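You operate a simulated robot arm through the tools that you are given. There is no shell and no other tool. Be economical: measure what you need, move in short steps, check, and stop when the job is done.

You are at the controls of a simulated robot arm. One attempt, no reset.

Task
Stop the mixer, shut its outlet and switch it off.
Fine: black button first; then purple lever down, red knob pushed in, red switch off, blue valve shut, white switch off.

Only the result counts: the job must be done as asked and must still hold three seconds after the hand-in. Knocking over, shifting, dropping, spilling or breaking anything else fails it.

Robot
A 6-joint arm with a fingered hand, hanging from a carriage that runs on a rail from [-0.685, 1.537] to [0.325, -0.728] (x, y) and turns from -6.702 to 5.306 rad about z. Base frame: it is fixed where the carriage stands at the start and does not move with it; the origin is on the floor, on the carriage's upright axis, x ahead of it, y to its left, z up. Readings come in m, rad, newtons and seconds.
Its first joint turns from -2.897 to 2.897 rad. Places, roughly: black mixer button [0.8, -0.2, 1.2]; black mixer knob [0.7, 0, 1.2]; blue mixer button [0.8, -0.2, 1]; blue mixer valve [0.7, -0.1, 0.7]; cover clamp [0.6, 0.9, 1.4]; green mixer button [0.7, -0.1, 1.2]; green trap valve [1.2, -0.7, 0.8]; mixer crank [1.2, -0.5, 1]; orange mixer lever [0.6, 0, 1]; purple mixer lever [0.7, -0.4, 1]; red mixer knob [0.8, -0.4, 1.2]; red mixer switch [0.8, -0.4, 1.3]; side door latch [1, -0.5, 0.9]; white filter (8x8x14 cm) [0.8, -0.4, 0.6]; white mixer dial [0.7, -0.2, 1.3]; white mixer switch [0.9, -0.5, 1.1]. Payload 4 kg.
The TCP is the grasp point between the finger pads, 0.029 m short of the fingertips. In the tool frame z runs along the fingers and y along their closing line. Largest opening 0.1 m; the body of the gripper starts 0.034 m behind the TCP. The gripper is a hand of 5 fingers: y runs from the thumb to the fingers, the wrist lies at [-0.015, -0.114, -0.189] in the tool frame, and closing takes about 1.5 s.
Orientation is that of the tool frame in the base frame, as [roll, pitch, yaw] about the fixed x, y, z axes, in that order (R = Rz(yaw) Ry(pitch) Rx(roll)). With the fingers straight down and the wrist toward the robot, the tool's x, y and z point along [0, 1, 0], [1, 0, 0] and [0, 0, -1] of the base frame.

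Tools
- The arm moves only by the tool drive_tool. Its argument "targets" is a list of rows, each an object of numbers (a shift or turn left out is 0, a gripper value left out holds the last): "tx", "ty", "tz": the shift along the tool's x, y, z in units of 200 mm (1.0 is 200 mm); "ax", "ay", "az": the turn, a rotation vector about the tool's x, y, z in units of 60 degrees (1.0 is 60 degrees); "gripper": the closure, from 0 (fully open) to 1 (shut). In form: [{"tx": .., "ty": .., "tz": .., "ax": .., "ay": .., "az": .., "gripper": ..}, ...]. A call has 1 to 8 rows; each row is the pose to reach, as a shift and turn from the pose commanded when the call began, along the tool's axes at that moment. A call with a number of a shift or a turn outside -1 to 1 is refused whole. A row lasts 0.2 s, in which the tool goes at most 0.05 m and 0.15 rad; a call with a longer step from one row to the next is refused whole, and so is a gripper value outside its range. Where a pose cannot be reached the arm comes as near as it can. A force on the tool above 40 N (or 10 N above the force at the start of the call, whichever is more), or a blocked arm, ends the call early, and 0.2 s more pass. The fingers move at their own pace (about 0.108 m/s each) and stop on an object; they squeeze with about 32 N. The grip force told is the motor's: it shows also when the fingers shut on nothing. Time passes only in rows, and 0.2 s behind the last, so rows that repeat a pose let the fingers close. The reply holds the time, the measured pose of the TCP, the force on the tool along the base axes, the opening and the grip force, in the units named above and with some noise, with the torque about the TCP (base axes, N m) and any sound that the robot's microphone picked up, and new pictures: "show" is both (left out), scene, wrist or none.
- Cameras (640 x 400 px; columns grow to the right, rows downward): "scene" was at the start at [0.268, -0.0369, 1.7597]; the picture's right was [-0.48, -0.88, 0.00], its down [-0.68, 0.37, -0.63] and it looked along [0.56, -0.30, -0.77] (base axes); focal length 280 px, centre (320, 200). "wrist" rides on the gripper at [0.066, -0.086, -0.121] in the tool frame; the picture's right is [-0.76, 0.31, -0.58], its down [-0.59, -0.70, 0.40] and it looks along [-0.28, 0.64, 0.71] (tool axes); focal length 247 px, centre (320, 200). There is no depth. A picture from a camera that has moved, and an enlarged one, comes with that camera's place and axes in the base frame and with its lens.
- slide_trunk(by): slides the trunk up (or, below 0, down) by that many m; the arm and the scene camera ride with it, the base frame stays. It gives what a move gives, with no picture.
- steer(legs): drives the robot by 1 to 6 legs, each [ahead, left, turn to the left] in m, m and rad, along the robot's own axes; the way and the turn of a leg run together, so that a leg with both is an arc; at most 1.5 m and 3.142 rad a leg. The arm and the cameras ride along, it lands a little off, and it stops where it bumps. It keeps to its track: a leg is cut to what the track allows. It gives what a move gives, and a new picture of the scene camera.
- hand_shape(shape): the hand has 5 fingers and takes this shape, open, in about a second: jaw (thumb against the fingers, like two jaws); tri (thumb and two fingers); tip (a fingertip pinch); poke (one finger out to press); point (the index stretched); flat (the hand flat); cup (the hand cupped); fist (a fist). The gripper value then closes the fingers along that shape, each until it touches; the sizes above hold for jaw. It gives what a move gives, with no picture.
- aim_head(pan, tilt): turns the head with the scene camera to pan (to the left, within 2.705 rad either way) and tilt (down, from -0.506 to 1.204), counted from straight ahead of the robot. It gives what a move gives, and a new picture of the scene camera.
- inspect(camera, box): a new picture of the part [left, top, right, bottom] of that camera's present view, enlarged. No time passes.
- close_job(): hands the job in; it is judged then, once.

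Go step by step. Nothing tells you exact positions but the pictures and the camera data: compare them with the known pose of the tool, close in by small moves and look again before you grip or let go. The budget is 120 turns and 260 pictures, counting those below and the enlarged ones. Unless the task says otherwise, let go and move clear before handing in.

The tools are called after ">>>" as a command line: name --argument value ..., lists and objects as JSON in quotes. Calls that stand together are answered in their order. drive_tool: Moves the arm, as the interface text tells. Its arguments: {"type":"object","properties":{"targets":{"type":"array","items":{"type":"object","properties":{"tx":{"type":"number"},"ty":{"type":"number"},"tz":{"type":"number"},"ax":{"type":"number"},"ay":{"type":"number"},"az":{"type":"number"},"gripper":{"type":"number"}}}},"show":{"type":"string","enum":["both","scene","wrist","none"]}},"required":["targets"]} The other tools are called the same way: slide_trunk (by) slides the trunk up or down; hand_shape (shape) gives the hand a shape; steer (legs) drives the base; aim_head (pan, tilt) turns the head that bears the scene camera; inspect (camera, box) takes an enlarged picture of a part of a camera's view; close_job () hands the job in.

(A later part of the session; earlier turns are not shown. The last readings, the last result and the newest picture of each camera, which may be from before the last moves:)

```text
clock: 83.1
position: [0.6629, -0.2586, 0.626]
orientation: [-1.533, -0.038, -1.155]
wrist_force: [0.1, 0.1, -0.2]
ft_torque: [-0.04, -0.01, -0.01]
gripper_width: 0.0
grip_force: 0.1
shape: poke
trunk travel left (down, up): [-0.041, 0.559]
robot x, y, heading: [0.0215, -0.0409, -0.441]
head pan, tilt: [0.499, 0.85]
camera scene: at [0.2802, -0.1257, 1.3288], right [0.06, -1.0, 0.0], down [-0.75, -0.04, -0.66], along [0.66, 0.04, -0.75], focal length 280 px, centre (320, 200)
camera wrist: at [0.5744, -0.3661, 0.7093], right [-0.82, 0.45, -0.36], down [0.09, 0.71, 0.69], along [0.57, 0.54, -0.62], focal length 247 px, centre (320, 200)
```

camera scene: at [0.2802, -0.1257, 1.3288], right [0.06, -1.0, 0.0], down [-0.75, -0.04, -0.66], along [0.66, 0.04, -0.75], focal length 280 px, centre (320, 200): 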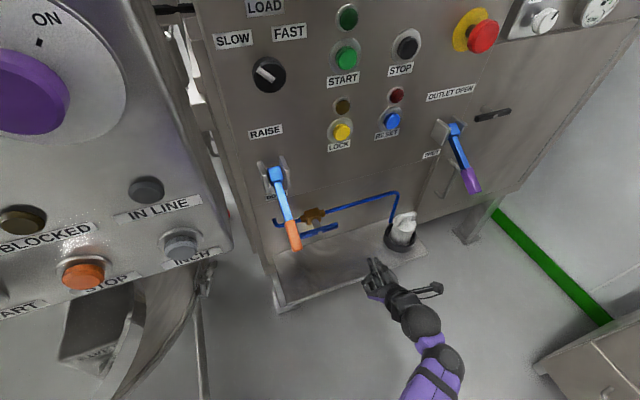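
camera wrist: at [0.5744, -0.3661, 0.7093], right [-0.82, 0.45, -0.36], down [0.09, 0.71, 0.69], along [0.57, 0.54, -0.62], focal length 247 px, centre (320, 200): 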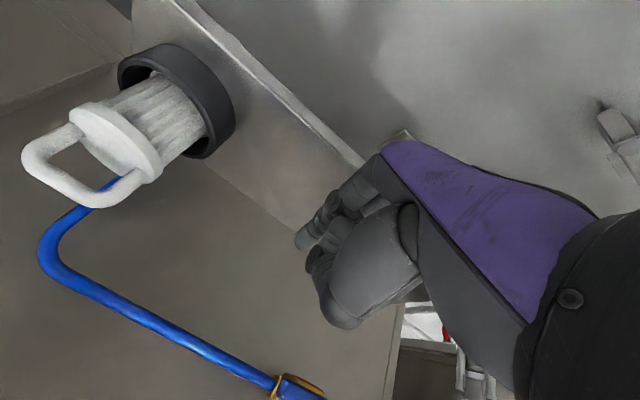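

Free again. Raise to just above handle height and shift left.

>>> drive_tool --targets '[{"ty": -0.2}, {"ty": -0.4}, {"ty": -0.58}, {"ty": -0.58, "tx": -0.17}, {"ty": -0.58, "tx": -0.34}, {"ty": -0.58, "tx": -0.34, "tz": 0.15}]'

>>> inspect --camera "scene" --box '[250, 160, 410, 280]'

>>> inspect --camera "wrist" --box '[180, 150, 380, 310]'

```text
clock: 84.5
position: [0.7058, -0.2255, 0.6537]
orientation: [-1.53, -0.041, -1.15]
wrist_force: [0.2, 0.5, -0.4]
ft_torque: [0.01, 0.01, -0.05]
gripper_width: 0.0001
grip_force: 0.1
shape: poke
out of reach, approached as far as the arm can: row 1, 2, 3, 4, 5, 6
trunk travel left (down, up): [-0.041, 0.559]
robot x, y, heading: [0.015, -0.0416, -0.442]
head pan, tilt: [0.499, 0.85]
camera scene: at [0.2796, -0.1246, 1.3286], right [0.06, -1.0, 0.0], down [-0.75, -0.04, -0.66], along [0.66, 0.04, -0.75], focal length 280 px, centre (320, 200)
camera wrist: at [0.6181, -0.3324, 0.7368], right [-0.82, 0.45, -0.36], down [0.09, 0.71, 0.69], along [0.57, 0.54, -0.62], focal length 247 px, centre (320, 200)
```

scene: 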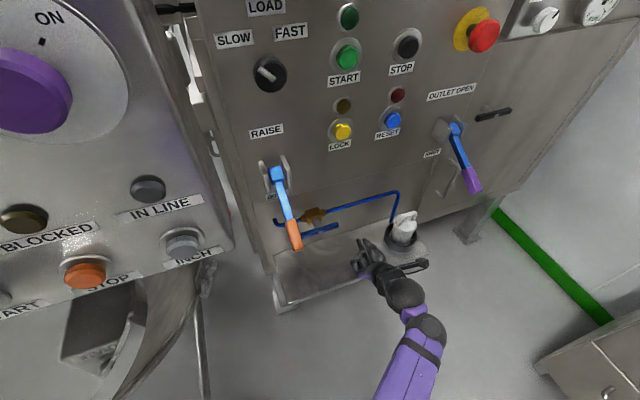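
wrist: 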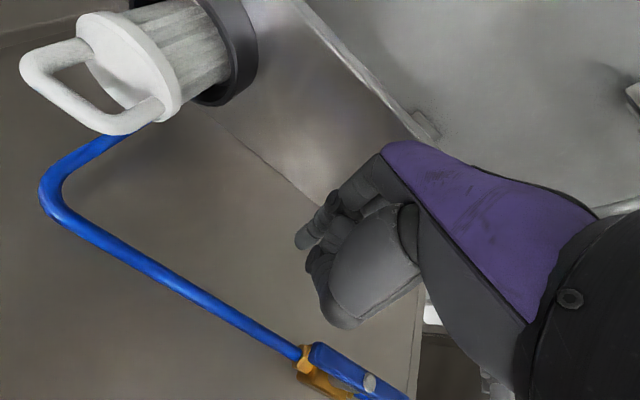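

```text
3.33 times, centred on (330, 220) of scene
camera zoom: at [0.2796, -0.1246, 1.3286], right [0.06, -1.0, 0.0], down [-0.75, -0.04, -0.66], along [0.66, 0.04, -0.75], focal length 934 px, centre (287, 133)
```

zoom: 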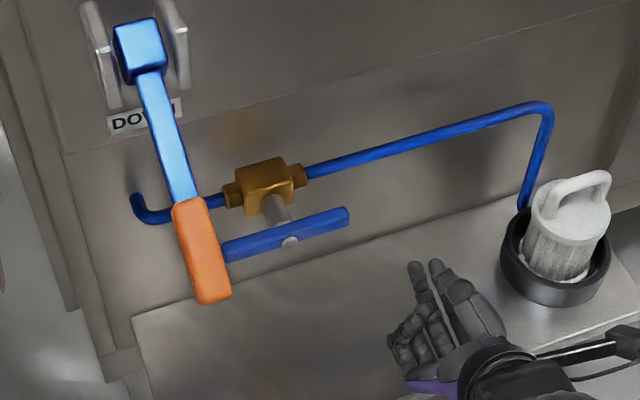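

```text
2.50 times, centred on (280, 230) of wrist
camera zoom: at [0.6181, -0.3324, 0.7368], right [-0.82, 0.45, -0.36], down [0.09, 0.71, 0.69], along [0.57, 0.54, -0.62], focal length 617 px, centre (420, 125)
```

zoom: 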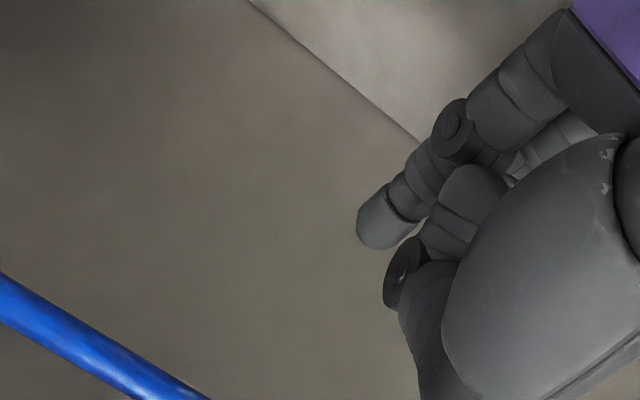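

I'll retreat, shift the carriage slightly more to the right and set the trunk in between, to sit mid-range for this target.

>>> drive_tool --targets '[{"tz": -0.25}, {"tz": -0.5}, {"tz": -0.65}]' --show "none"

>>> slide_trunk --by 0.12

>>> steer --legs '[[0.057, -0.049, 0]]'

>>> drive_tool --targets '[{"tx": -0.15, "tz": 0.15}, {"tx": -0.3, "tz": 0.3}, {"tx": -0.45, "tz": 0.45}]'

```text
clock: 85.3
position: [0.5998, -0.2959, 0.624]
orientation: [-1.533, -0.039, -1.151]
wrist_force: [0.0, 0.2, -0.4]
ft_torque: [0.01, 0.04, -0.02]
gripper_width: 0.0
grip_force: 0.2
shape: poke
out of reach, approached as far as the arm can: row 1, 2, 3
trunk travel left (down, up): [-0.041, 0.559]
robot x, y, heading: [0.021, -0.0455, -0.439]
head pan, tilt: [0.499, 0.85]
```

```text
clock: 86.8
position: [0.602, -0.2946, 0.7429]
orientation: [-1.533, -0.039, -1.152]
wrist_force: [0.1, 0.7, -0.6]
ft_torque: [0.0, 0.0, 0.0]
gripper_width: 0.0
grip_force: 0.2
shape: poke
trunk travel left (down, up): [-0.161, 0.439]
robot x, y, heading: [0.0183, -0.0471, -0.445]
head pan, tilt: [0.499, 0.85]
```

```text
clock: 87.8
position: [0.6326, -0.3646, 0.7441]
orientation: [-1.533, -0.04, -1.154]
wrist_force: [0.6, -0.4, 0.7]
ft_torque: [-0.02, 0.03, 0.02]
gripper_width: 0.0001
grip_force: 0.1
shape: poke
trunk travel left (down, up): [-0.161, 0.439]
robot x, y, heading: [0.0523, -0.1146, -0.439]
head pan, tilt: [0.499, 0.85]
camera scene: at [0.3104, -0.195, 1.4487], right [0.06, -1.0, 0.0], down [-0.75, -0.04, -0.66], along [0.66, 0.04, -0.75], focal length 280 px, centre (320, 200)
```

scene: 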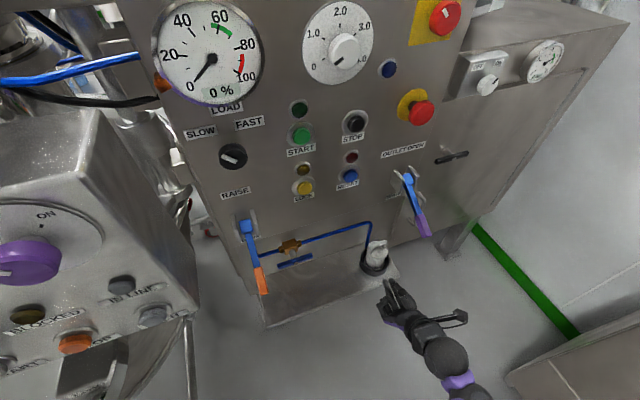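

```text
clock: 88.6
position: [0.6887, -0.2507, 0.722]
orientation: [-1.531, -0.042, -1.152]
wrist_force: [0.2, 0.2, 0.5]
ft_torque: [-0.02, 0.03, -0.01]
gripper_width: 0.0
grip_force: 0.0
shape: poke
out of reach, approached as far as the arm can: row 1, 2, 3
trunk travel left (down, up): [-0.161, 0.439]
robot x, y, heading: [0.0541, -0.1169, -0.441]
head pan, tilt: [0.499, 0.85]
camera scene: at [0.3102, -0.1942, 1.4486], right [0.06, -1.0, 0.0], down [-0.75, -0.04, -0.66], along [0.66, 0.04, -0.75], focal length 280 px, centre (320, 200)
camera wrist: at [0.5995, -0.3589, 0.806], right [-0.82, 0.45, -0.36], down [0.09, 0.72, 0.69], along [0.57, 0.54, -0.62], focal length 247 px, centre (320, 200)
```

scene: 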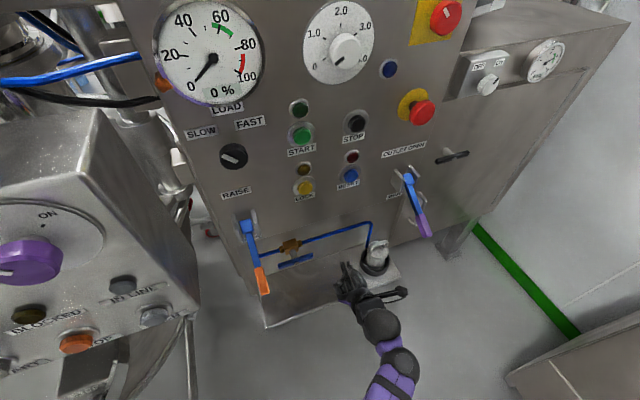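
wrist: 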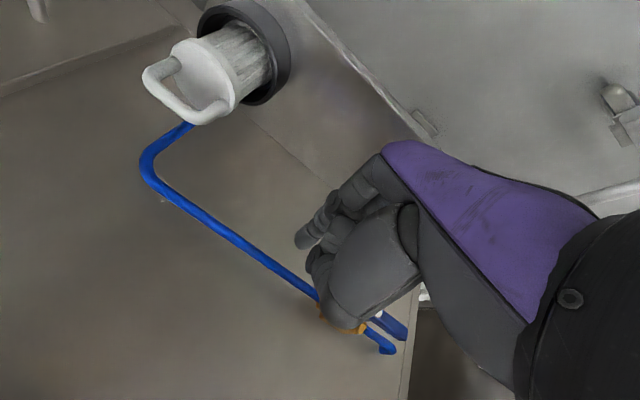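

Reached fairly close. Continue left and a bit up/forward in small steps.

>>> drive_tool --targets '[{"tx": -0.12, "ty": -0.05}, {"tx": -0.24, "ty": -0.1}, {"tx": -0.36, "ty": -0.15}, {"tx": -0.36, "ty": -0.15}]' --show "none"

>>> inspect --camera "scene" --box '[240, 200, 400, 320]'

>>> inspect --camera "wrist" --box '[180, 170, 420, 350]'

```text
clock: 89.6
position: [0.6796, -0.2067, 0.7045]
orientation: [-1.531, -0.043, -1.151]
wrist_force: [-0.5, 0.6, -0.4]
ft_torque: [-0.01, -0.03, -0.01]
gripper_width: 0.0
grip_force: 0.1
shape: poke
out of reach, approached as far as the arm can: row 1, 2, 3, 4
trunk travel left (down, up): [-0.161, 0.439]
robot x, y, heading: [0.0505, -0.1105, -0.437]
head pan, tilt: [0.499, 0.85]
```

```text
3.33 times, centred on (320, 260) of scene
camera zoom: at [0.3102, -0.1945, 1.4486], right [0.06, -1.0, 0.0], down [-0.75, -0.04, -0.66], along [0.66, 0.04, -0.75], focal length 934 px, centre (320, 0)
```

zoom: 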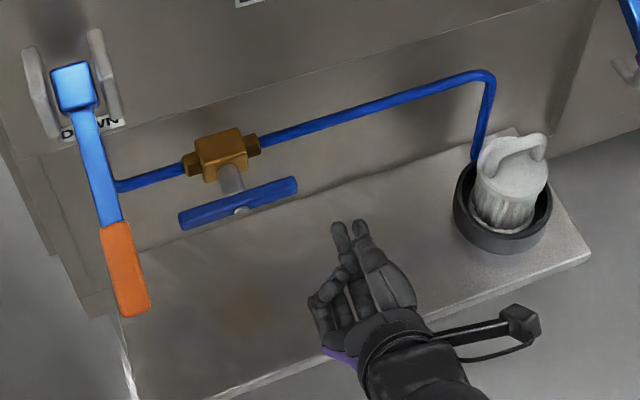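

```text
2.22 times, centred on (300, 260) of wrist
camera zoom: at [0.5912, -0.3126, 0.7878], right [-0.82, 0.45, -0.36], down [0.09, 0.72, 0.69], along [0.57, 0.53, -0.62], focal length 549 px, centre (364, 67)
```

zoom: 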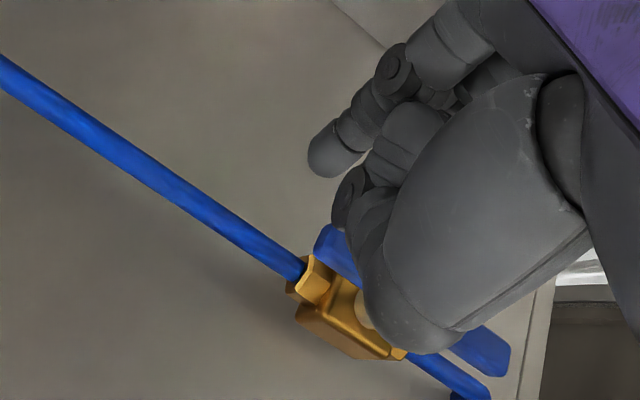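

The arm sinks while moving left; compensating with the trunk (+5 cm).

>>> slide_trunk --by 0.06

>>> drive_tool --targets '[{"tx": -0.08, "tz": 0.1}, {"tx": -0.15, "tz": 0.2}, {"tx": -0.15, "tz": 0.3}, {"tx": -0.15, "tz": 0.3}]' --show "none"

>>> inspect --camera "scene" --box '[240, 200, 400, 320]'

>>> inspect --camera "wrist" --box '[180, 170, 420, 350]'

```text
clock: 90.6
position: [0.6789, -0.205, 0.764]
orientation: [-1.532, -0.043, -1.149]
wrist_force: [-0.2, -0.9, -0.3]
ft_torque: [0.0, 0.01, 0.01]
gripper_width: 0.0001
grip_force: 0.1
shape: poke
trunk travel left (down, up): [-0.221, 0.379]
robot x, y, heading: [0.0513, -0.1166, -0.439]
head pan, tilt: [0.499, 0.85]
```

```text
clock: 91.6
position: [0.7242, -0.1527, 0.7665]
orientation: [-1.532, -0.042, -1.15]
wrist_force: [0.5, 0.3, 0.5]
ft_torque: [0.0, -0.01, -0.03]
gripper_width: 0.0
grip_force: 0.1
shape: poke
trunk travel left (down, up): [-0.221, 0.379]
robot x, y, heading: [0.0487, -0.1164, -0.44]
head pan, tilt: [0.499, 0.85]
```

```text
3.33 times, centred on (320, 260) of scene
camera zoom: at [0.3103, -0.1946, 1.5086], right [0.06, -1.0, 0.0], down [-0.75, -0.04, -0.66], along [0.66, 0.04, -0.75], focal length 934 px, centre (320, 0)
```

zoom: 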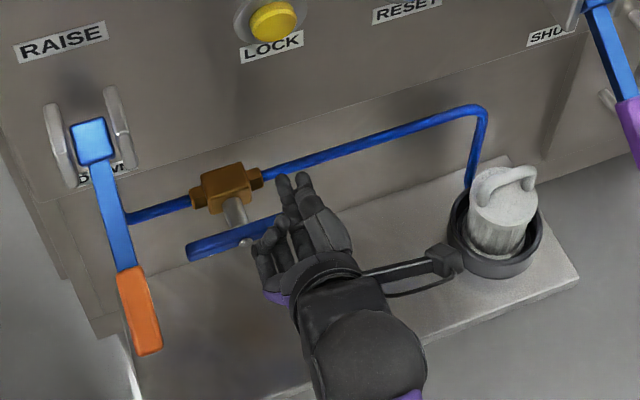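

```text
2.22 times, centred on (300, 260) of wrist
camera zoom: at [0.635, -0.26, 0.8494], right [-0.82, 0.45, -0.36], down [0.09, 0.72, 0.69], along [0.57, 0.54, -0.62], focal length 549 px, centre (364, 67)
```

zoom: 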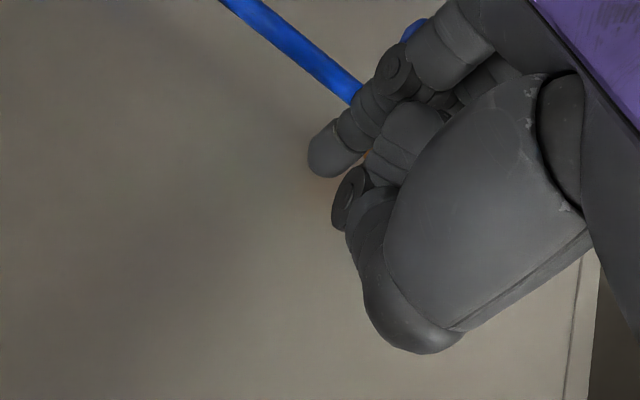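

Now well placed: fingers above the handle's right end. Pushing it down along a clockwise arc.

>>> drive_tool --targets '[{"tx": 0.015, "ty": 0.13}, {"tx": 0.015, "ty": 0.24}, {"tx": 0.02, "ty": 0.3}, {"tx": 0.02, "ty": 0.36}, {"tx": -0.02, "ty": 0.46}, {"tx": -0.08, "ty": 0.51}, {"tx": -0.135, "ty": 0.54}, {"tx": -0.17, "ty": 0.55}]'

>>> inspect --camera "scene" --box '[240, 200, 400, 320]'

```text
clock: 93.4
position: [0.7095, -0.1293, 0.6623]
orientation: [-1.53, -0.044, -1.151]
wrist_force: [0.2, 0.0, 0.5]
ft_torque: [0.04, -0.01, 0.0]
gripper_width: 0.0
grip_force: 0.1
shape: poke
out of reach, approached as far as the arm can: row 5, 6, 7, 8
trunk travel left (down, up): [-0.221, 0.379]
robot x, y, heading: [0.0488, -0.1143, -0.439]
head pan, tilt: [0.499, 0.85]
camera scene: at [0.3106, -0.1948, 1.5088], right [0.06, -1.0, 0.0], down [-0.75, -0.04, -0.66], along [0.66, 0.04, -0.75], focal length 280 px, centre (320, 200)
camera wrist: at [0.6216, -0.2363, 0.7454], right [-0.82, 0.45, -0.36], down [0.09, 0.72, 0.69], along [0.57, 0.54, -0.62], focal length 247 px, centre (320, 200)
```

scene: 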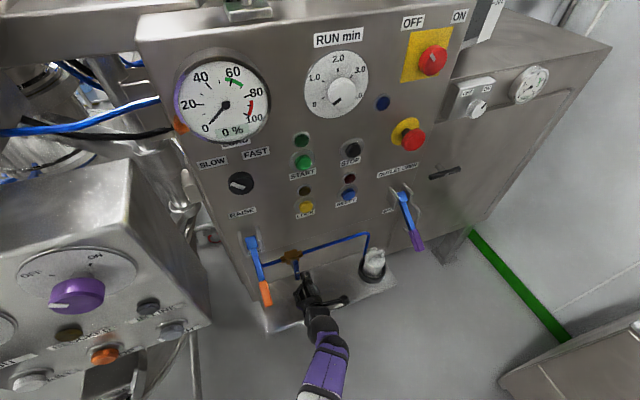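
wrist: 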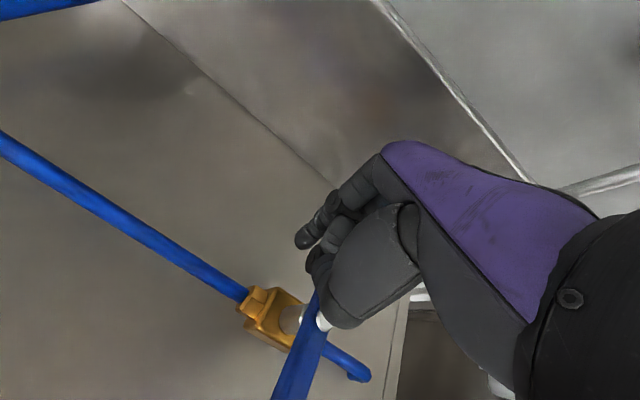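

```text
3.33 times, centred on (320, 260) of scene
camera zoom: at [0.3106, -0.1948, 1.5088], right [0.06, -1.0, 0.0], down [-0.75, -0.04, -0.66], along [0.66, 0.04, -0.75], focal length 934 px, centre (320, 0)
```

zoom: 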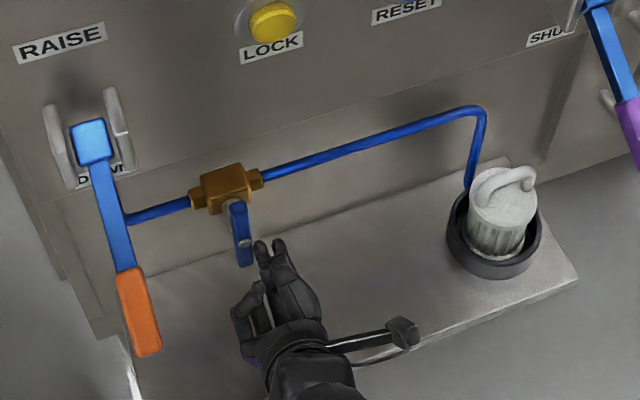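

The handle is now essentially vertical (shut). Retreating straight and inspecting.

>>> drive_tool --targets '[{"tz": -0.2, "tx": 0.03}, {"tz": -0.4, "tx": 0.05}, {"tz": -0.6, "tx": 0.05}, {"tz": -0.8, "tx": 0.05}]' --show "wrist"

>>> inspect --camera "scene" --box '[250, 220, 346, 292]'

```text
clock: 94.6
position: [0.5958, -0.2105, 0.6141]
orientation: [-1.528, -0.01, -1.139]
wrist_force: [0.8, -1.2, 0.3]
ft_torque: [-0.04, 0.05, 0.12]
gripper_width: 0.0
grip_force: 0.1
shape: poke
out of reach, approached as far as the arm can: row 1, 2, 3, 4
trunk travel left (down, up): [-0.221, 0.379]
robot x, y, heading: [0.0476, -0.1114, -0.443]
head pan, tilt: [0.499, 0.85]
stopped in row 4: the arm was blocked; the commanded pose is now the measured one
camera wrist: at [0.5086, -0.3209, 0.6946], right [-0.83, 0.45, -0.34], down [0.09, 0.7, 0.71], along [0.56, 0.56, -0.61], focal length 247 px, centre (320, 200)
```

wrist: 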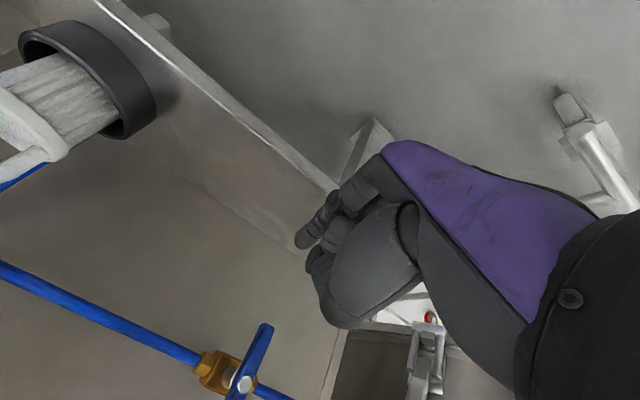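

```text
5.56 times, centred on (298, 256) of scene
camera zoom: at [0.312, -0.1959, 1.5096], right [0.06, -1.0, 0.0], down [-0.75, -0.04, -0.66], along [0.66, 0.04, -0.75], focal length 1556 px, centre (442, -111)
```

zoom: 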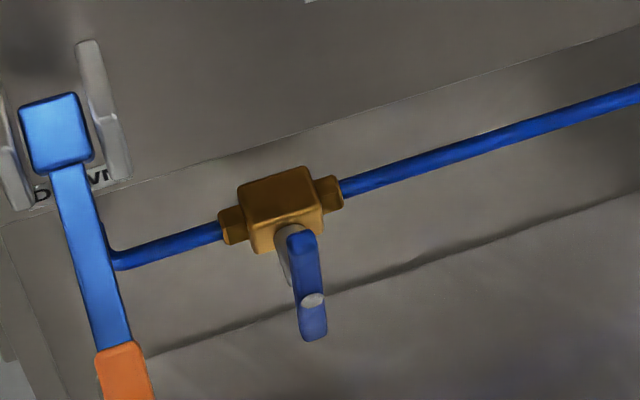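

The valve handle is vertical: shut. The arm folded itself to a limit while retreating; I'll raise the trunk clear, then go to the white switch.

>>> slide_trunk --by 0.2

>>> drive_tool --targets '[{"ty": -0.2}, {"ty": -0.4}, {"ty": -0.6}]'

```text
clock: 96.8
position: [0.5899, -0.2065, 0.8116]
orientation: [-1.529, -0.006, -1.141]
wrist_force: [0.0, 0.3, 0.7]
ft_torque: [-0.01, 0.01, 0.0]
gripper_width: 0.0
grip_force: 0.0
shape: poke
trunk travel left (down, up): [-0.421, 0.179]
robot x, y, heading: [0.05, -0.1127, -0.442]
head pan, tilt: [0.499, 0.85]
```

```text
clock: 97.6
position: [0.585, -0.2072, 0.9286]
orientation: [-1.53, -0.009, -1.14]
wrist_force: [-0.5, -0.5, -0.1]
ft_torque: [-0.01, 0.01, 0.01]
gripper_width: 0.0
grip_force: 0.0
shape: poke
out of reach, approached as far as the arm can: row 3
trunk travel left (down, up): [-0.421, 0.179]
robot x, y, heading: [0.0541, -0.1134, -0.445]
head pan, tilt: [0.499, 0.85]
camera scene: at [0.3101, -0.1943, 1.7086], right [0.06, -1.0, 0.0], down [-0.75, -0.04, -0.66], along [0.66, 0.04, -0.75], focal length 280 px, centre (320, 200)
camera wrist: at [0.4988, -0.3182, 1.0102], right [-0.83, 0.45, -0.34], down [0.09, 0.69, 0.71], along [0.56, 0.56, -0.61], focal length 247 px, centre (320, 200)
```

scene: 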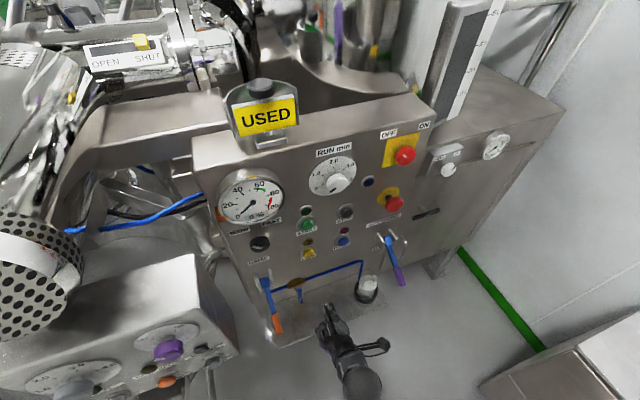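
wrist: 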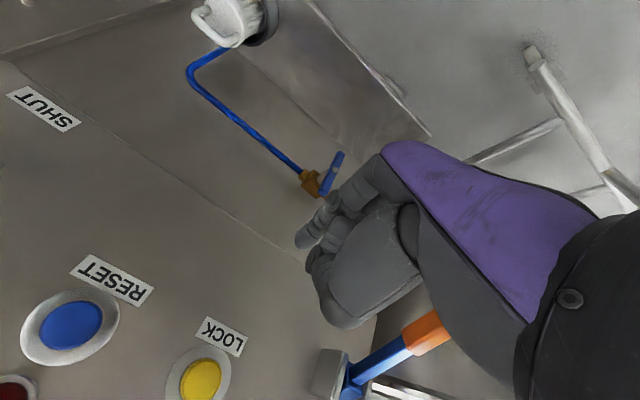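

Retract from the panel, then drive right along the rail toward the white switch.

>>> drive_tool --targets '[{"tz": -0.2, "ty": -0.1}, {"tz": -0.4, "ty": -0.2}, {"tz": -0.5, "ty": -0.4}]' --show "none"

>>> steer --legs '[[0.16, -0.137, 0]]'

>>> hand_shape --shape "jaw"

>>> drive_tool --targets '[{"az": -0.12}, {"az": -0.24}, {"az": -0.36}, {"az": -0.48}, {"az": -0.6}]'

```text
clock: 98.4
position: [0.4975, -0.2564, 0.9311]
orientation: [-1.524, -0.014, -1.138]
wrist_force: [0.5, -0.1, 0.7]
ft_torque: [0.0, 0.01, -0.01]
gripper_width: 0.0
grip_force: 0.0
shape: poke
out of reach, approached as far as the arm can: row 1, 2, 3
trunk travel left (down, up): [-0.421, 0.179]
robot x, y, heading: [0.0504, -0.11, -0.444]
head pan, tilt: [0.499, 0.85]
```

```text
clock: 100.0
position: [0.5849, -0.4492, 0.9316]
orientation: [-1.525, -0.014, -1.138]
wrist_force: [-0.1, -0.6, 0.1]
ft_torque: [-0.03, -0.02, 0.03]
gripper_width: 0.0001
grip_force: 0.0
shape: poke
trunk travel left (down, up): [-0.421, 0.179]
robot x, y, heading: [0.1408, -0.3045, -0.441]
head pan, tilt: [0.499, 0.85]
camera scene: at [0.3964, -0.3882, 1.7086], right [0.06, -1.0, 0.0], down [-0.75, -0.04, -0.66], along [0.66, 0.04, -0.75], focal length 280 px, centre (320, 200)
```

scene: 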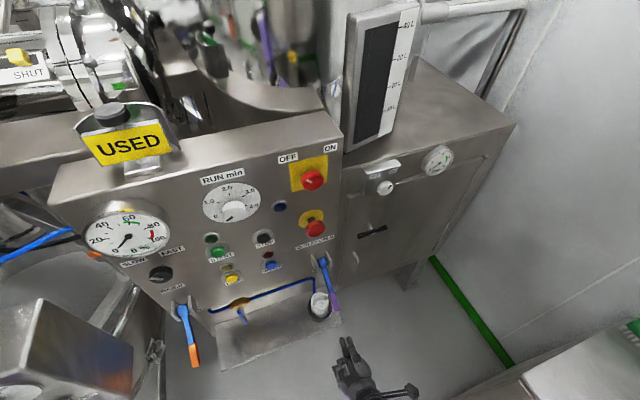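

```text
clock: 100.9
position: [0.5845, -0.4508, 0.93]
orientation: [-1.525, -0.014, -1.14]
wrist_force: [-0.4, -0.1, 0.2]
ft_torque: [0.04, 0.02, 0.01]
gripper_width: 0.0998
grip_force: 0.1
shape: jaw
trunk travel left (down, up): [-0.421, 0.179]
robot x, y, heading: [0.1366, -0.3077, -0.442]
head pan, tilt: [0.499, 0.85]
```

```text
clock: 102.1
position: [0.5847, -0.4504, 0.9324]
orientation: [-1.513, -0.644, -1.174]
wrist_force: [0.2, -0.8, 0.9]
ft_torque: [-0.01, 0.0, 0.0]
gripper_width: 0.0999
grip_force: 0.0
shape: jaw
trunk travel left (down, up): [-0.421, 0.179]
robot x, y, heading: [0.1359, -0.3048, -0.443]
head pan, tilt: [0.499, 0.85]
camera scene: at [0.3964, -0.3883, 1.7086], right [0.06, -1.0, 0.0], down [-0.75, -0.04, -0.66], along [0.66, 0.04, -0.75], focal length 280 px, centre (320, 200)
camera wrist: at [0.4708, -0.5034, 1.033], right [-0.67, 0.15, -0.73], down [-0.02, 0.97, 0.23], along [0.74, 0.17, -0.65], focal length 247 px, centre (320, 200)
```

scene: 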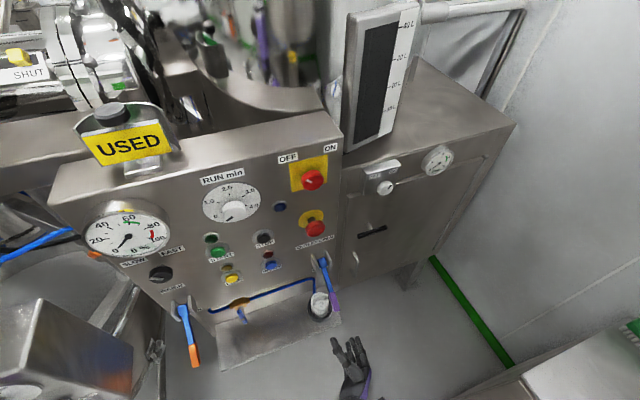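
wrist: 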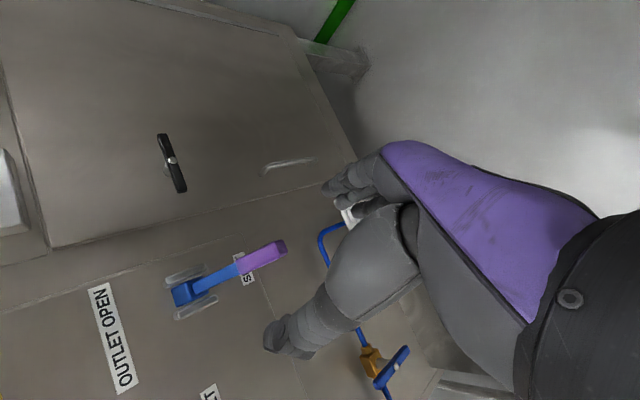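

White switch confirmed at ≈(0.947,-0.541,1.147). Raising and moving right in free space.

>>> slide_trunk --by 0.12

>>> drive_tool --targets '[{"tx": 0.16, "ty": 0.02}, {"tx": 0.32, "ty": 0.04}, {"tx": 0.48, "ty": 0.06}, {"tx": 0.64, "ty": 0.08}, {"tx": 0.8, "ty": 0.1}, {"tx": 0.96, "ty": 0.12}]'

```text
clock: 103.6
position: [0.5837, -0.45, 1.0504]
orientation: [-1.512, -0.641, -1.174]
wrist_force: [0.1, -0.9, -0.2]
ft_torque: [0.01, -0.02, -0.01]
gripper_width: 0.0999
grip_force: 0.1
shape: jaw
trunk travel left (down, up): [-0.541, 0.059]
robot x, y, heading: [0.1349, -0.305, -0.441]
head pan, tilt: [0.499, 0.85]
```

```text
clock: 105.0
position: [0.6504, -0.6047, 1.1451]
orientation: [-1.511, -0.639, -1.173]
wrist_force: [0.2, -0.2, 0.1]
ft_torque: [0.0, 0.01, 0.0]
gripper_width: 0.0998
grip_force: 0.1
shape: jaw
trunk travel left (down, up): [-0.541, 0.059]
robot x, y, heading: [0.1365, -0.3097, -0.444]
head pan, tilt: [0.499, 0.85]
camera scene: at [0.3964, -0.3882, 1.8286], right [0.06, -1.0, 0.0], down [-0.75, -0.04, -0.66], along [0.66, 0.04, -0.75], focal length 280 px, centre (320, 200)
camera wrist: at [0.5369, -0.6586, 1.2478], right [-0.67, 0.16, -0.72], down [-0.02, 0.97, 0.23], along [0.74, 0.17, -0.65], focal length 247 px, centre (320, 200)
```

scene: 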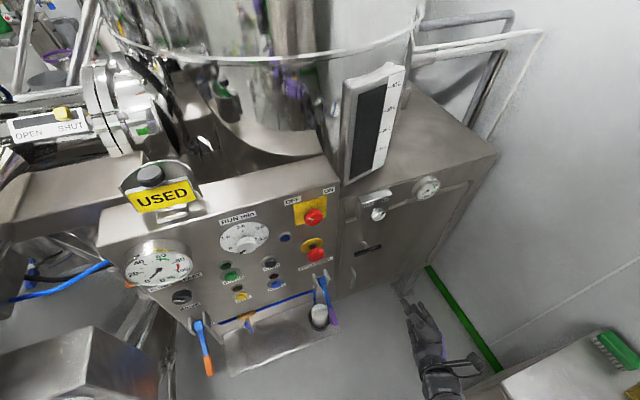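
wrist: 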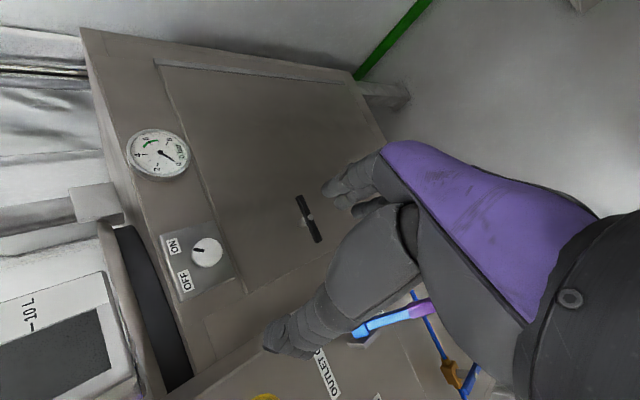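

Position confirmed again. Shift the carriage 12 cm right for better reach, then approach.

>>> steer --legs '[[0.091, -0.078, 0]]'

>>> inspect --camera "scene" --box '[260, 140, 420, 260]'

```text
clock: 106.3
position: [0.6992, -0.7117, 1.1457]
orientation: [-1.513, -0.642, -1.174]
wrist_force: [0.9, 0.8, -0.1]
ft_torque: [-0.01, -0.02, 0.0]
gripper_width: 0.0999
grip_force: 0.1
shape: jaw
trunk travel left (down, up): [-0.541, 0.059]
robot x, y, heading: [0.1849, -0.4127, -0.444]
head pan, tilt: [0.499, 0.85]
camera scene: at [0.4443, -0.4959, 1.8286], right [0.06, -1.0, 0.0], down [-0.75, -0.04, -0.66], along [0.66, 0.04, -0.75], focal length 280 px, centre (320, 200)
```

scene: 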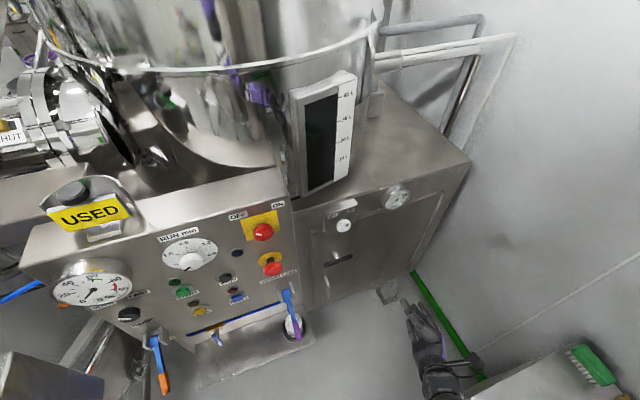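

```text
3.33 times, centred on (340, 200) of scene
camera zoom: at [0.4443, -0.4959, 1.8286], right [0.06, -1.0, 0.0], down [-0.75, -0.04, -0.66], along [0.66, 0.04, -0.75], focal length 934 px, centre (253, 200)
```

zoom: 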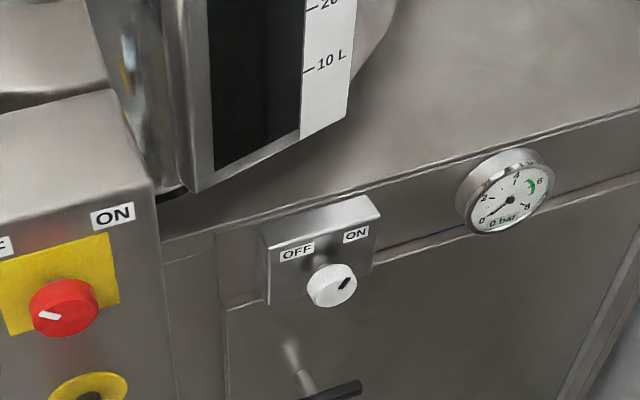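

Approaching the white switch, stage one.

>>> drive_tool --targets '[{"tx": -0.12, "ty": -0.06}, {"tx": -0.245, "ty": -0.12, "tz": 0.1}, {"tx": -0.245, "ty": -0.12, "tz": 0.3}, {"tx": -0.245, "ty": -0.12, "tz": 0.5}, {"tx": -0.245, "ty": -0.12, "tz": 0.7}, {"tx": -0.245, "ty": -0.12, "tz": 0.9}, {"tx": -0.245, "ty": -0.12, "tz": 0.9}]'

>>> inspect --camera "scene" --box '[290, 180, 418, 280]'

```text
clock: 107.9
position: [0.8418, -0.589, 1.1419]
orientation: [-1.513, -0.641, -1.173]
wrist_force: [-0.3, 0.3, -0.6]
ft_torque: [0.05, 0.02, 0.0]
gripper_width: 0.0999
grip_force: 0.2
shape: jaw
trunk travel left (down, up): [-0.541, 0.059]
robot x, y, heading: [0.1866, -0.4128, -0.443]
head pan, tilt: [0.499, 0.85]
camera scene: at [0.4444, -0.4959, 1.8287], right [0.06, -1.0, 0.0], down [-0.75, -0.04, -0.66], along [0.66, 0.04, -0.75], focal length 280 px, centre (320, 200)
camera wrist: at [0.7273, -0.644, 1.244], right [-0.67, 0.16, -0.73], down [-0.02, 0.97, 0.23], along [0.74, 0.17, -0.65], focal length 247 px, centre (320, 200)
```

scene: 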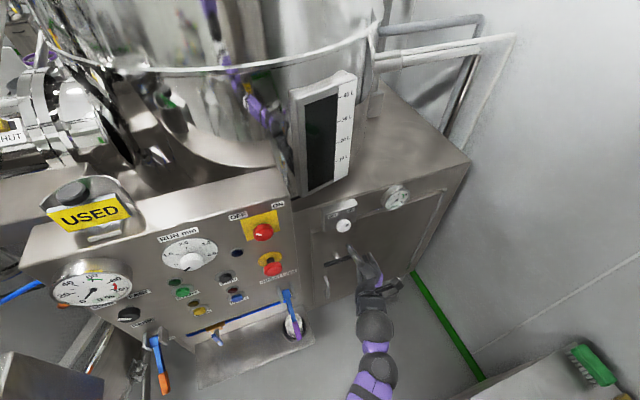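
wrist: 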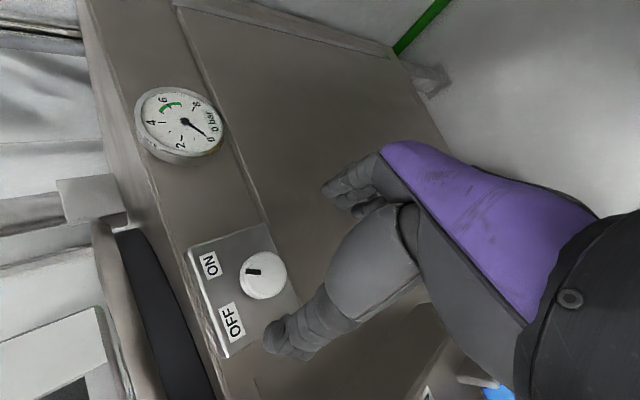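

```text
4.00 times, centred on (354, 230) of scene
camera zoom: at [0.4444, -0.4959, 1.8287], right [0.06, -1.0, 0.0], down [-0.75, -0.04, -0.66], along [0.66, 0.04, -0.75], focal length 1120 px, centre (184, 80)
```

zoom: 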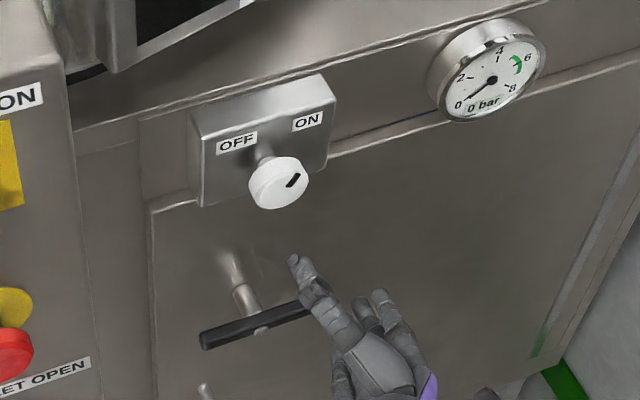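

Aligned to within millimetres. Advance and close on the knob.

>>> drive_tool --targets '[{"tz": 0.15, "tx": -0.01, "ty": 0.015}, {"tz": 0.3, "tx": -0.02, "ty": 0.03}, {"tz": 0.42, "tx": -0.024, "ty": 0.032}, {"tz": 0.52, "tx": -0.024, "ty": 0.032}, {"tz": 0.52, "tx": -0.024, "ty": 0.032}]'

>>> inspect --camera "scene" --box '[290, 180, 418, 280]'

```text
clock: 109.1
position: [0.9341, -0.5454, 1.1401]
orientation: [-1.512, -0.642, -1.173]
wrist_force: [0.2, -0.1, -0.5]
ft_torque: [-0.02, 0.0, 0.0]
gripper_width: 0.1
grip_force: 0.2
shape: jaw
trunk travel left (down, up): [-0.541, 0.059]
robot x, y, heading: [0.189, -0.4131, -0.443]
head pan, tilt: [0.499, 0.85]
camera scene: at [0.4444, -0.4959, 1.8287], right [0.06, -1.0, 0.0], down [-0.75, -0.04, -0.66], along [0.66, 0.04, -0.75], focal length 280 px, centre (320, 200)
camera wrist: at [0.8196, -0.5993, 1.2428], right [-0.67, 0.16, -0.73], down [-0.02, 0.97, 0.23], along [0.74, 0.17, -0.65], focal length 247 px, centre (320, 200)
```

scene: 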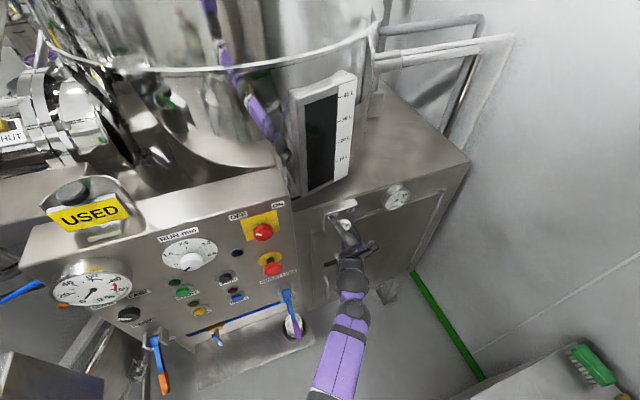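
wrist: 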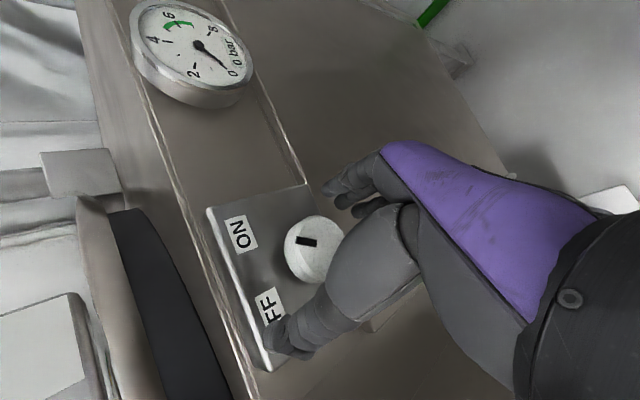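

```text
4.00 times, centred on (354, 230) of scene
camera zoom: at [0.4444, -0.4959, 1.8287], right [0.06, -1.0, 0.0], down [-0.75, -0.04, -0.66], along [0.66, 0.04, -0.75], focal length 1120 px, centre (184, 80)
```

zoom: 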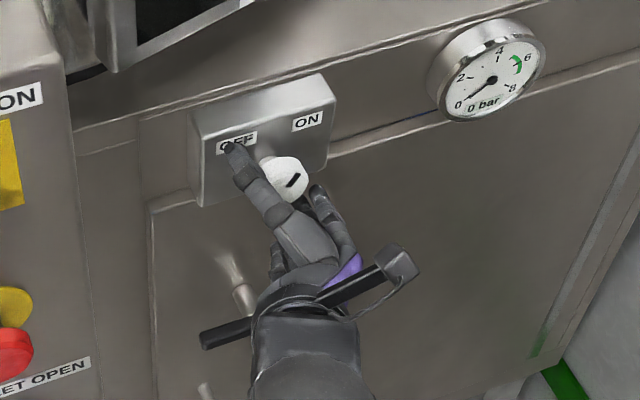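

The knob sits between thumb and fingers. Closing.

>>> drive_tool --targets '[{"tz": 0.03, "gripper": 0.5}, {"tz": 0.03, "gripper": 1}, {"tz": 0.03, "gripper": 1}, {"tz": 0.03, "gripper": 1}, {"tz": 0.03, "gripper": 1}, {"tz": 0.03, "gripper": 1}, {"tz": 0.03, "gripper": 1}]'

```text
clock: 110.7
position: [0.9382, -0.5426, 1.1408]
orientation: [-1.513, -0.642, -1.173]
wrist_force: [-14.1, 0.6, 9.7]
ft_torque: [-0.17, 0.57, -0.53]
gripper_width: 0.0419
grip_force: 32.2
shape: jaw
trunk travel left (down, up): [-0.541, 0.059]
robot x, y, heading: [0.1869, -0.409, -0.441]
head pan, tilt: [0.499, 0.85]
camera scene: at [0.4439, -0.4959, 1.8284], right [0.06, -1.0, 0.0], down [-0.75, -0.04, -0.66], along [0.66, 0.04, -0.75], focal length 280 px, centre (320, 200)
camera wrist: at [0.824, -0.5966, 1.2427], right [-0.67, 0.16, -0.73], down [-0.02, 0.97, 0.23], along [0.74, 0.17, -0.65], focal length 247 px, centre (320, 200)
```

scene: 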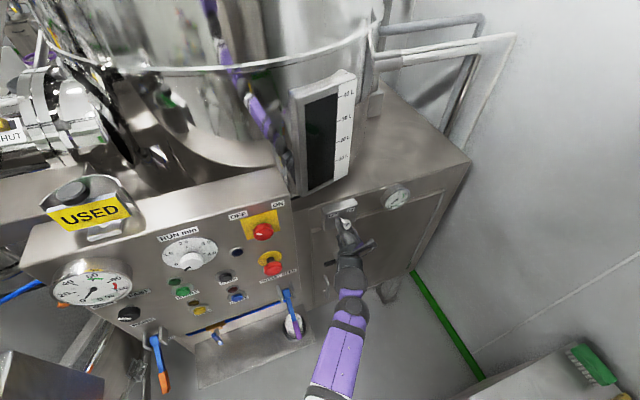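
wrist: 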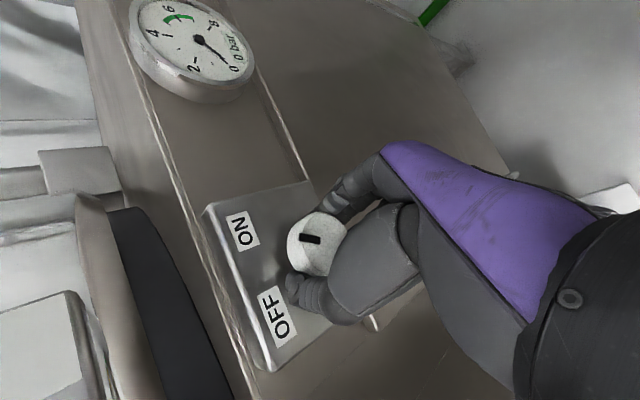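

Gripped. Turning counter-clockwise.

>>> drive_tool --targets '[{"az": -0.12, "gripper": 1}, {"az": -0.24}, {"az": -0.36}, {"az": -0.48}, {"az": -0.6}, {"az": -0.72}, {"az": -0.84}, {"az": -0.96}]'

```text
clock: 112.1
position: [0.9345, -0.5323, 1.1329]
orientation: [-1.465, -1.378, -1.23]
wrist_force: [9.9, 5.0, -6.8]
ft_torque: [0.68, 1.47, -0.08]
gripper_width: 0.0396
grip_force: 31.6
shape: jaw
out of reach, approached as far as the arm can: row 6, 7
trunk travel left (down, up): [-0.541, 0.059]
robot x, y, heading: [0.1862, -0.4138, -0.447]
head pan, tilt: [0.499, 0.85]
stopped in row 7: the force on the tool passed its limit at 51 N (the readings are from after the stop); the commanded pose is now the measured one
camera scene: at [0.4447, -0.4951, 1.8288], right [0.06, -1.0, 0.0], down [-0.75, -0.04, -0.66], along [0.66, 0.04, -0.75], focal length 280 px, centre (320, 200)
camera wrist: at [0.7917, -0.5202, 1.2106], right [-0.44, -0.38, -0.81], down [0.02, 0.9, -0.44], along [0.9, -0.21, -0.39], focal length 247 px, centre (320, 200)
```

scene: 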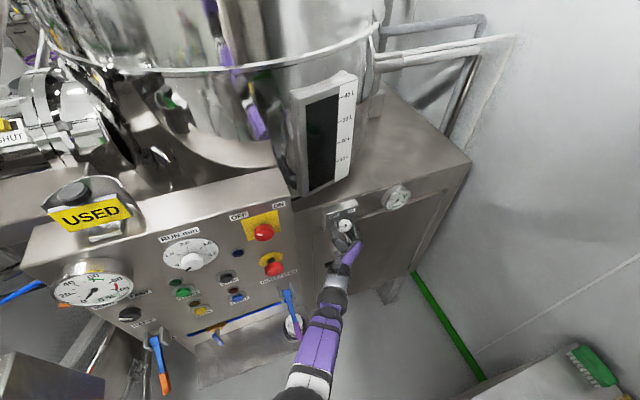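
wrist: 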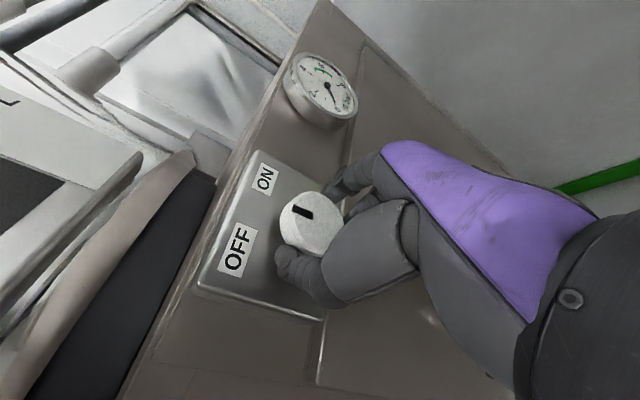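

Half-way turned. Continue, correcting a small sideways drift.

>>> drive_tool --targets '[{"az": -0.1, "ty": 0.03, "gripper": 1}, {"az": -0.2, "ty": 0.04}, {"az": -0.3, "ty": 0.04}, {"az": -0.4, "ty": 0.04}, {"az": -0.5, "ty": 0.04}, {"az": -0.6, "ty": 0.04}, {"az": -0.7, "ty": 0.04}, {"az": -0.8, "ty": 0.04}]'

```text
clock: 112.5
position: [0.9317, -0.5305, 1.1321]
orientation: [-1.508, -1.42, -1.179]
wrist_force: [22.5, 0.8, -10.5]
ft_torque: [0.63, 1.47, -0.07]
gripper_width: 0.0398
grip_force: 31.7
shape: jaw
out of reach, approached as far as the arm can: row 1
trunk travel left (down, up): [-0.541, 0.059]
robot x, y, heading: [0.1848, -0.4104, -0.436]
head pan, tilt: [0.499, 0.85]
stopped in row 1: the force on the tool passed its limit at 52 N (the readings are from after the stop); the commanded pose is now the measured one
camera scene: at [0.4455, -0.4953, 1.8292], right [0.06, -1.0, 0.0], down [-0.75, -0.04, -0.66], along [0.66, 0.04, -0.75], focal length 280 px, centre (320, 200)
camera wrist: at [0.7894, -0.516, 1.2084], right [-0.43, -0.42, -0.8], down [0.02, 0.88, -0.47], along [0.9, -0.22, -0.37], focal length 247 px, centre (320, 200)
```

scene: 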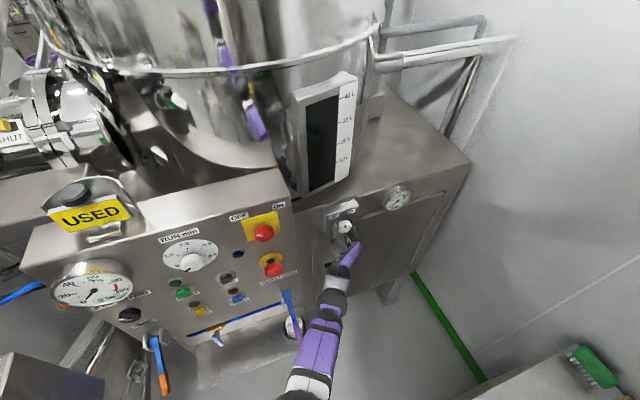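
wrist: 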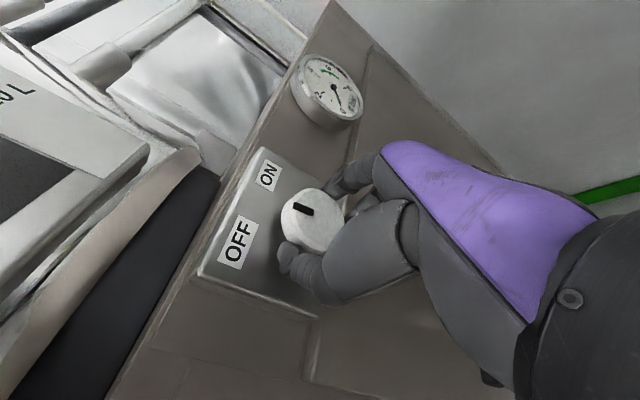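

The arm's limit is interfering. I'll release, back off slightly, and lower the trunk while raising the arm for a better posture.

>>> drive_tool --targets '[{"gripper": 0.5}, {"gripper": 0}, {"gripper": 0}, {"gripper": 0}]' --show "none"

>>> drive_tool --targets '[{"tz": -0.15, "gripper": 0}, {"tz": -0.35}, {"tz": -0.5}]'

>>> inspect --camera "scene" --box '[290, 180, 418, 280]'

```text
clock: 113.5
position: [0.9283, -0.5308, 1.1321]
orientation: [-1.484, -1.423, -1.208]
wrist_force: [-0.1, 0.6, 0.9]
ft_torque: [-0.02, 0.0, -0.01]
gripper_width: 0.0994
grip_force: 0.0
shape: jaw
trunk travel left (down, up): [-0.541, 0.059]
robot x, y, heading: [0.1848, -0.4173, -0.448]
head pan, tilt: [0.499, 0.85]
```

```text
clock: 114.3
position: [0.8374, -0.5734, 1.1315]
orientation: [-1.505, -1.424, -1.184]
wrist_force: [0.6, 0.0, -0.1]
ft_torque: [-0.02, 0.07, 0.01]
gripper_width: 0.0998
grip_force: 0.0
shape: jaw
trunk travel left (down, up): [-0.541, 0.059]
robot x, y, heading: [0.1846, -0.4174, -0.439]
head pan, tilt: [0.499, 0.85]
camera scene: at [0.4446, -0.4953, 1.8287], right [0.06, -1.0, 0.0], down [-0.75, -0.04, -0.66], along [0.66, 0.04, -0.75], focal length 280 px, centre (320, 200)
camera wrist: at [0.6954, -0.5595, 1.2069], right [-0.43, -0.42, -0.8], down [0.02, 0.88, -0.48], along [0.9, -0.22, -0.37], focal length 247 px, centre (320, 200)
```

scene: 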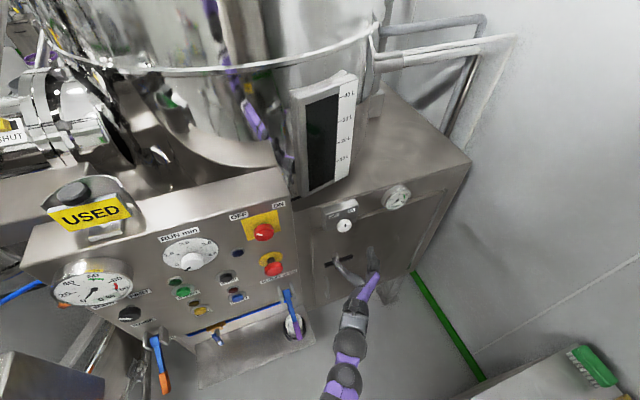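
wrist: 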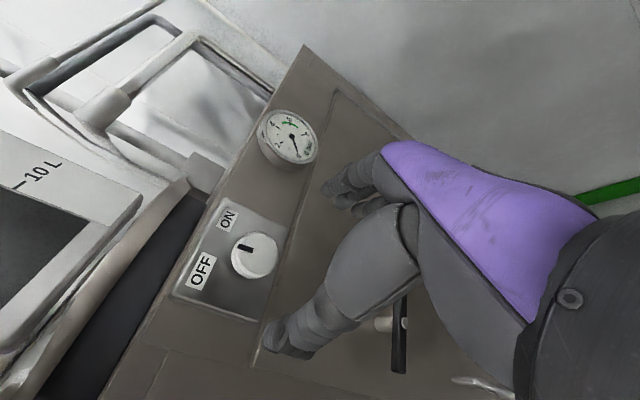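

```text
4.00 times, centred on (354, 230) of scene
camera zoom: at [0.4446, -0.4953, 1.8287], right [0.06, -1.0, 0.0], down [-0.75, -0.04, -0.66], along [0.66, 0.04, -0.75], focal length 1120 px, centre (184, 80)
```

zoom: 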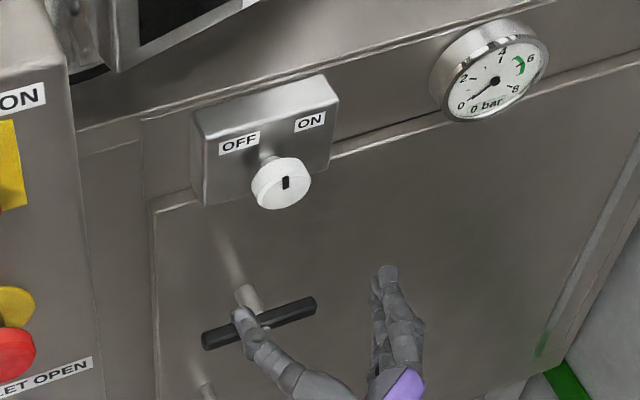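

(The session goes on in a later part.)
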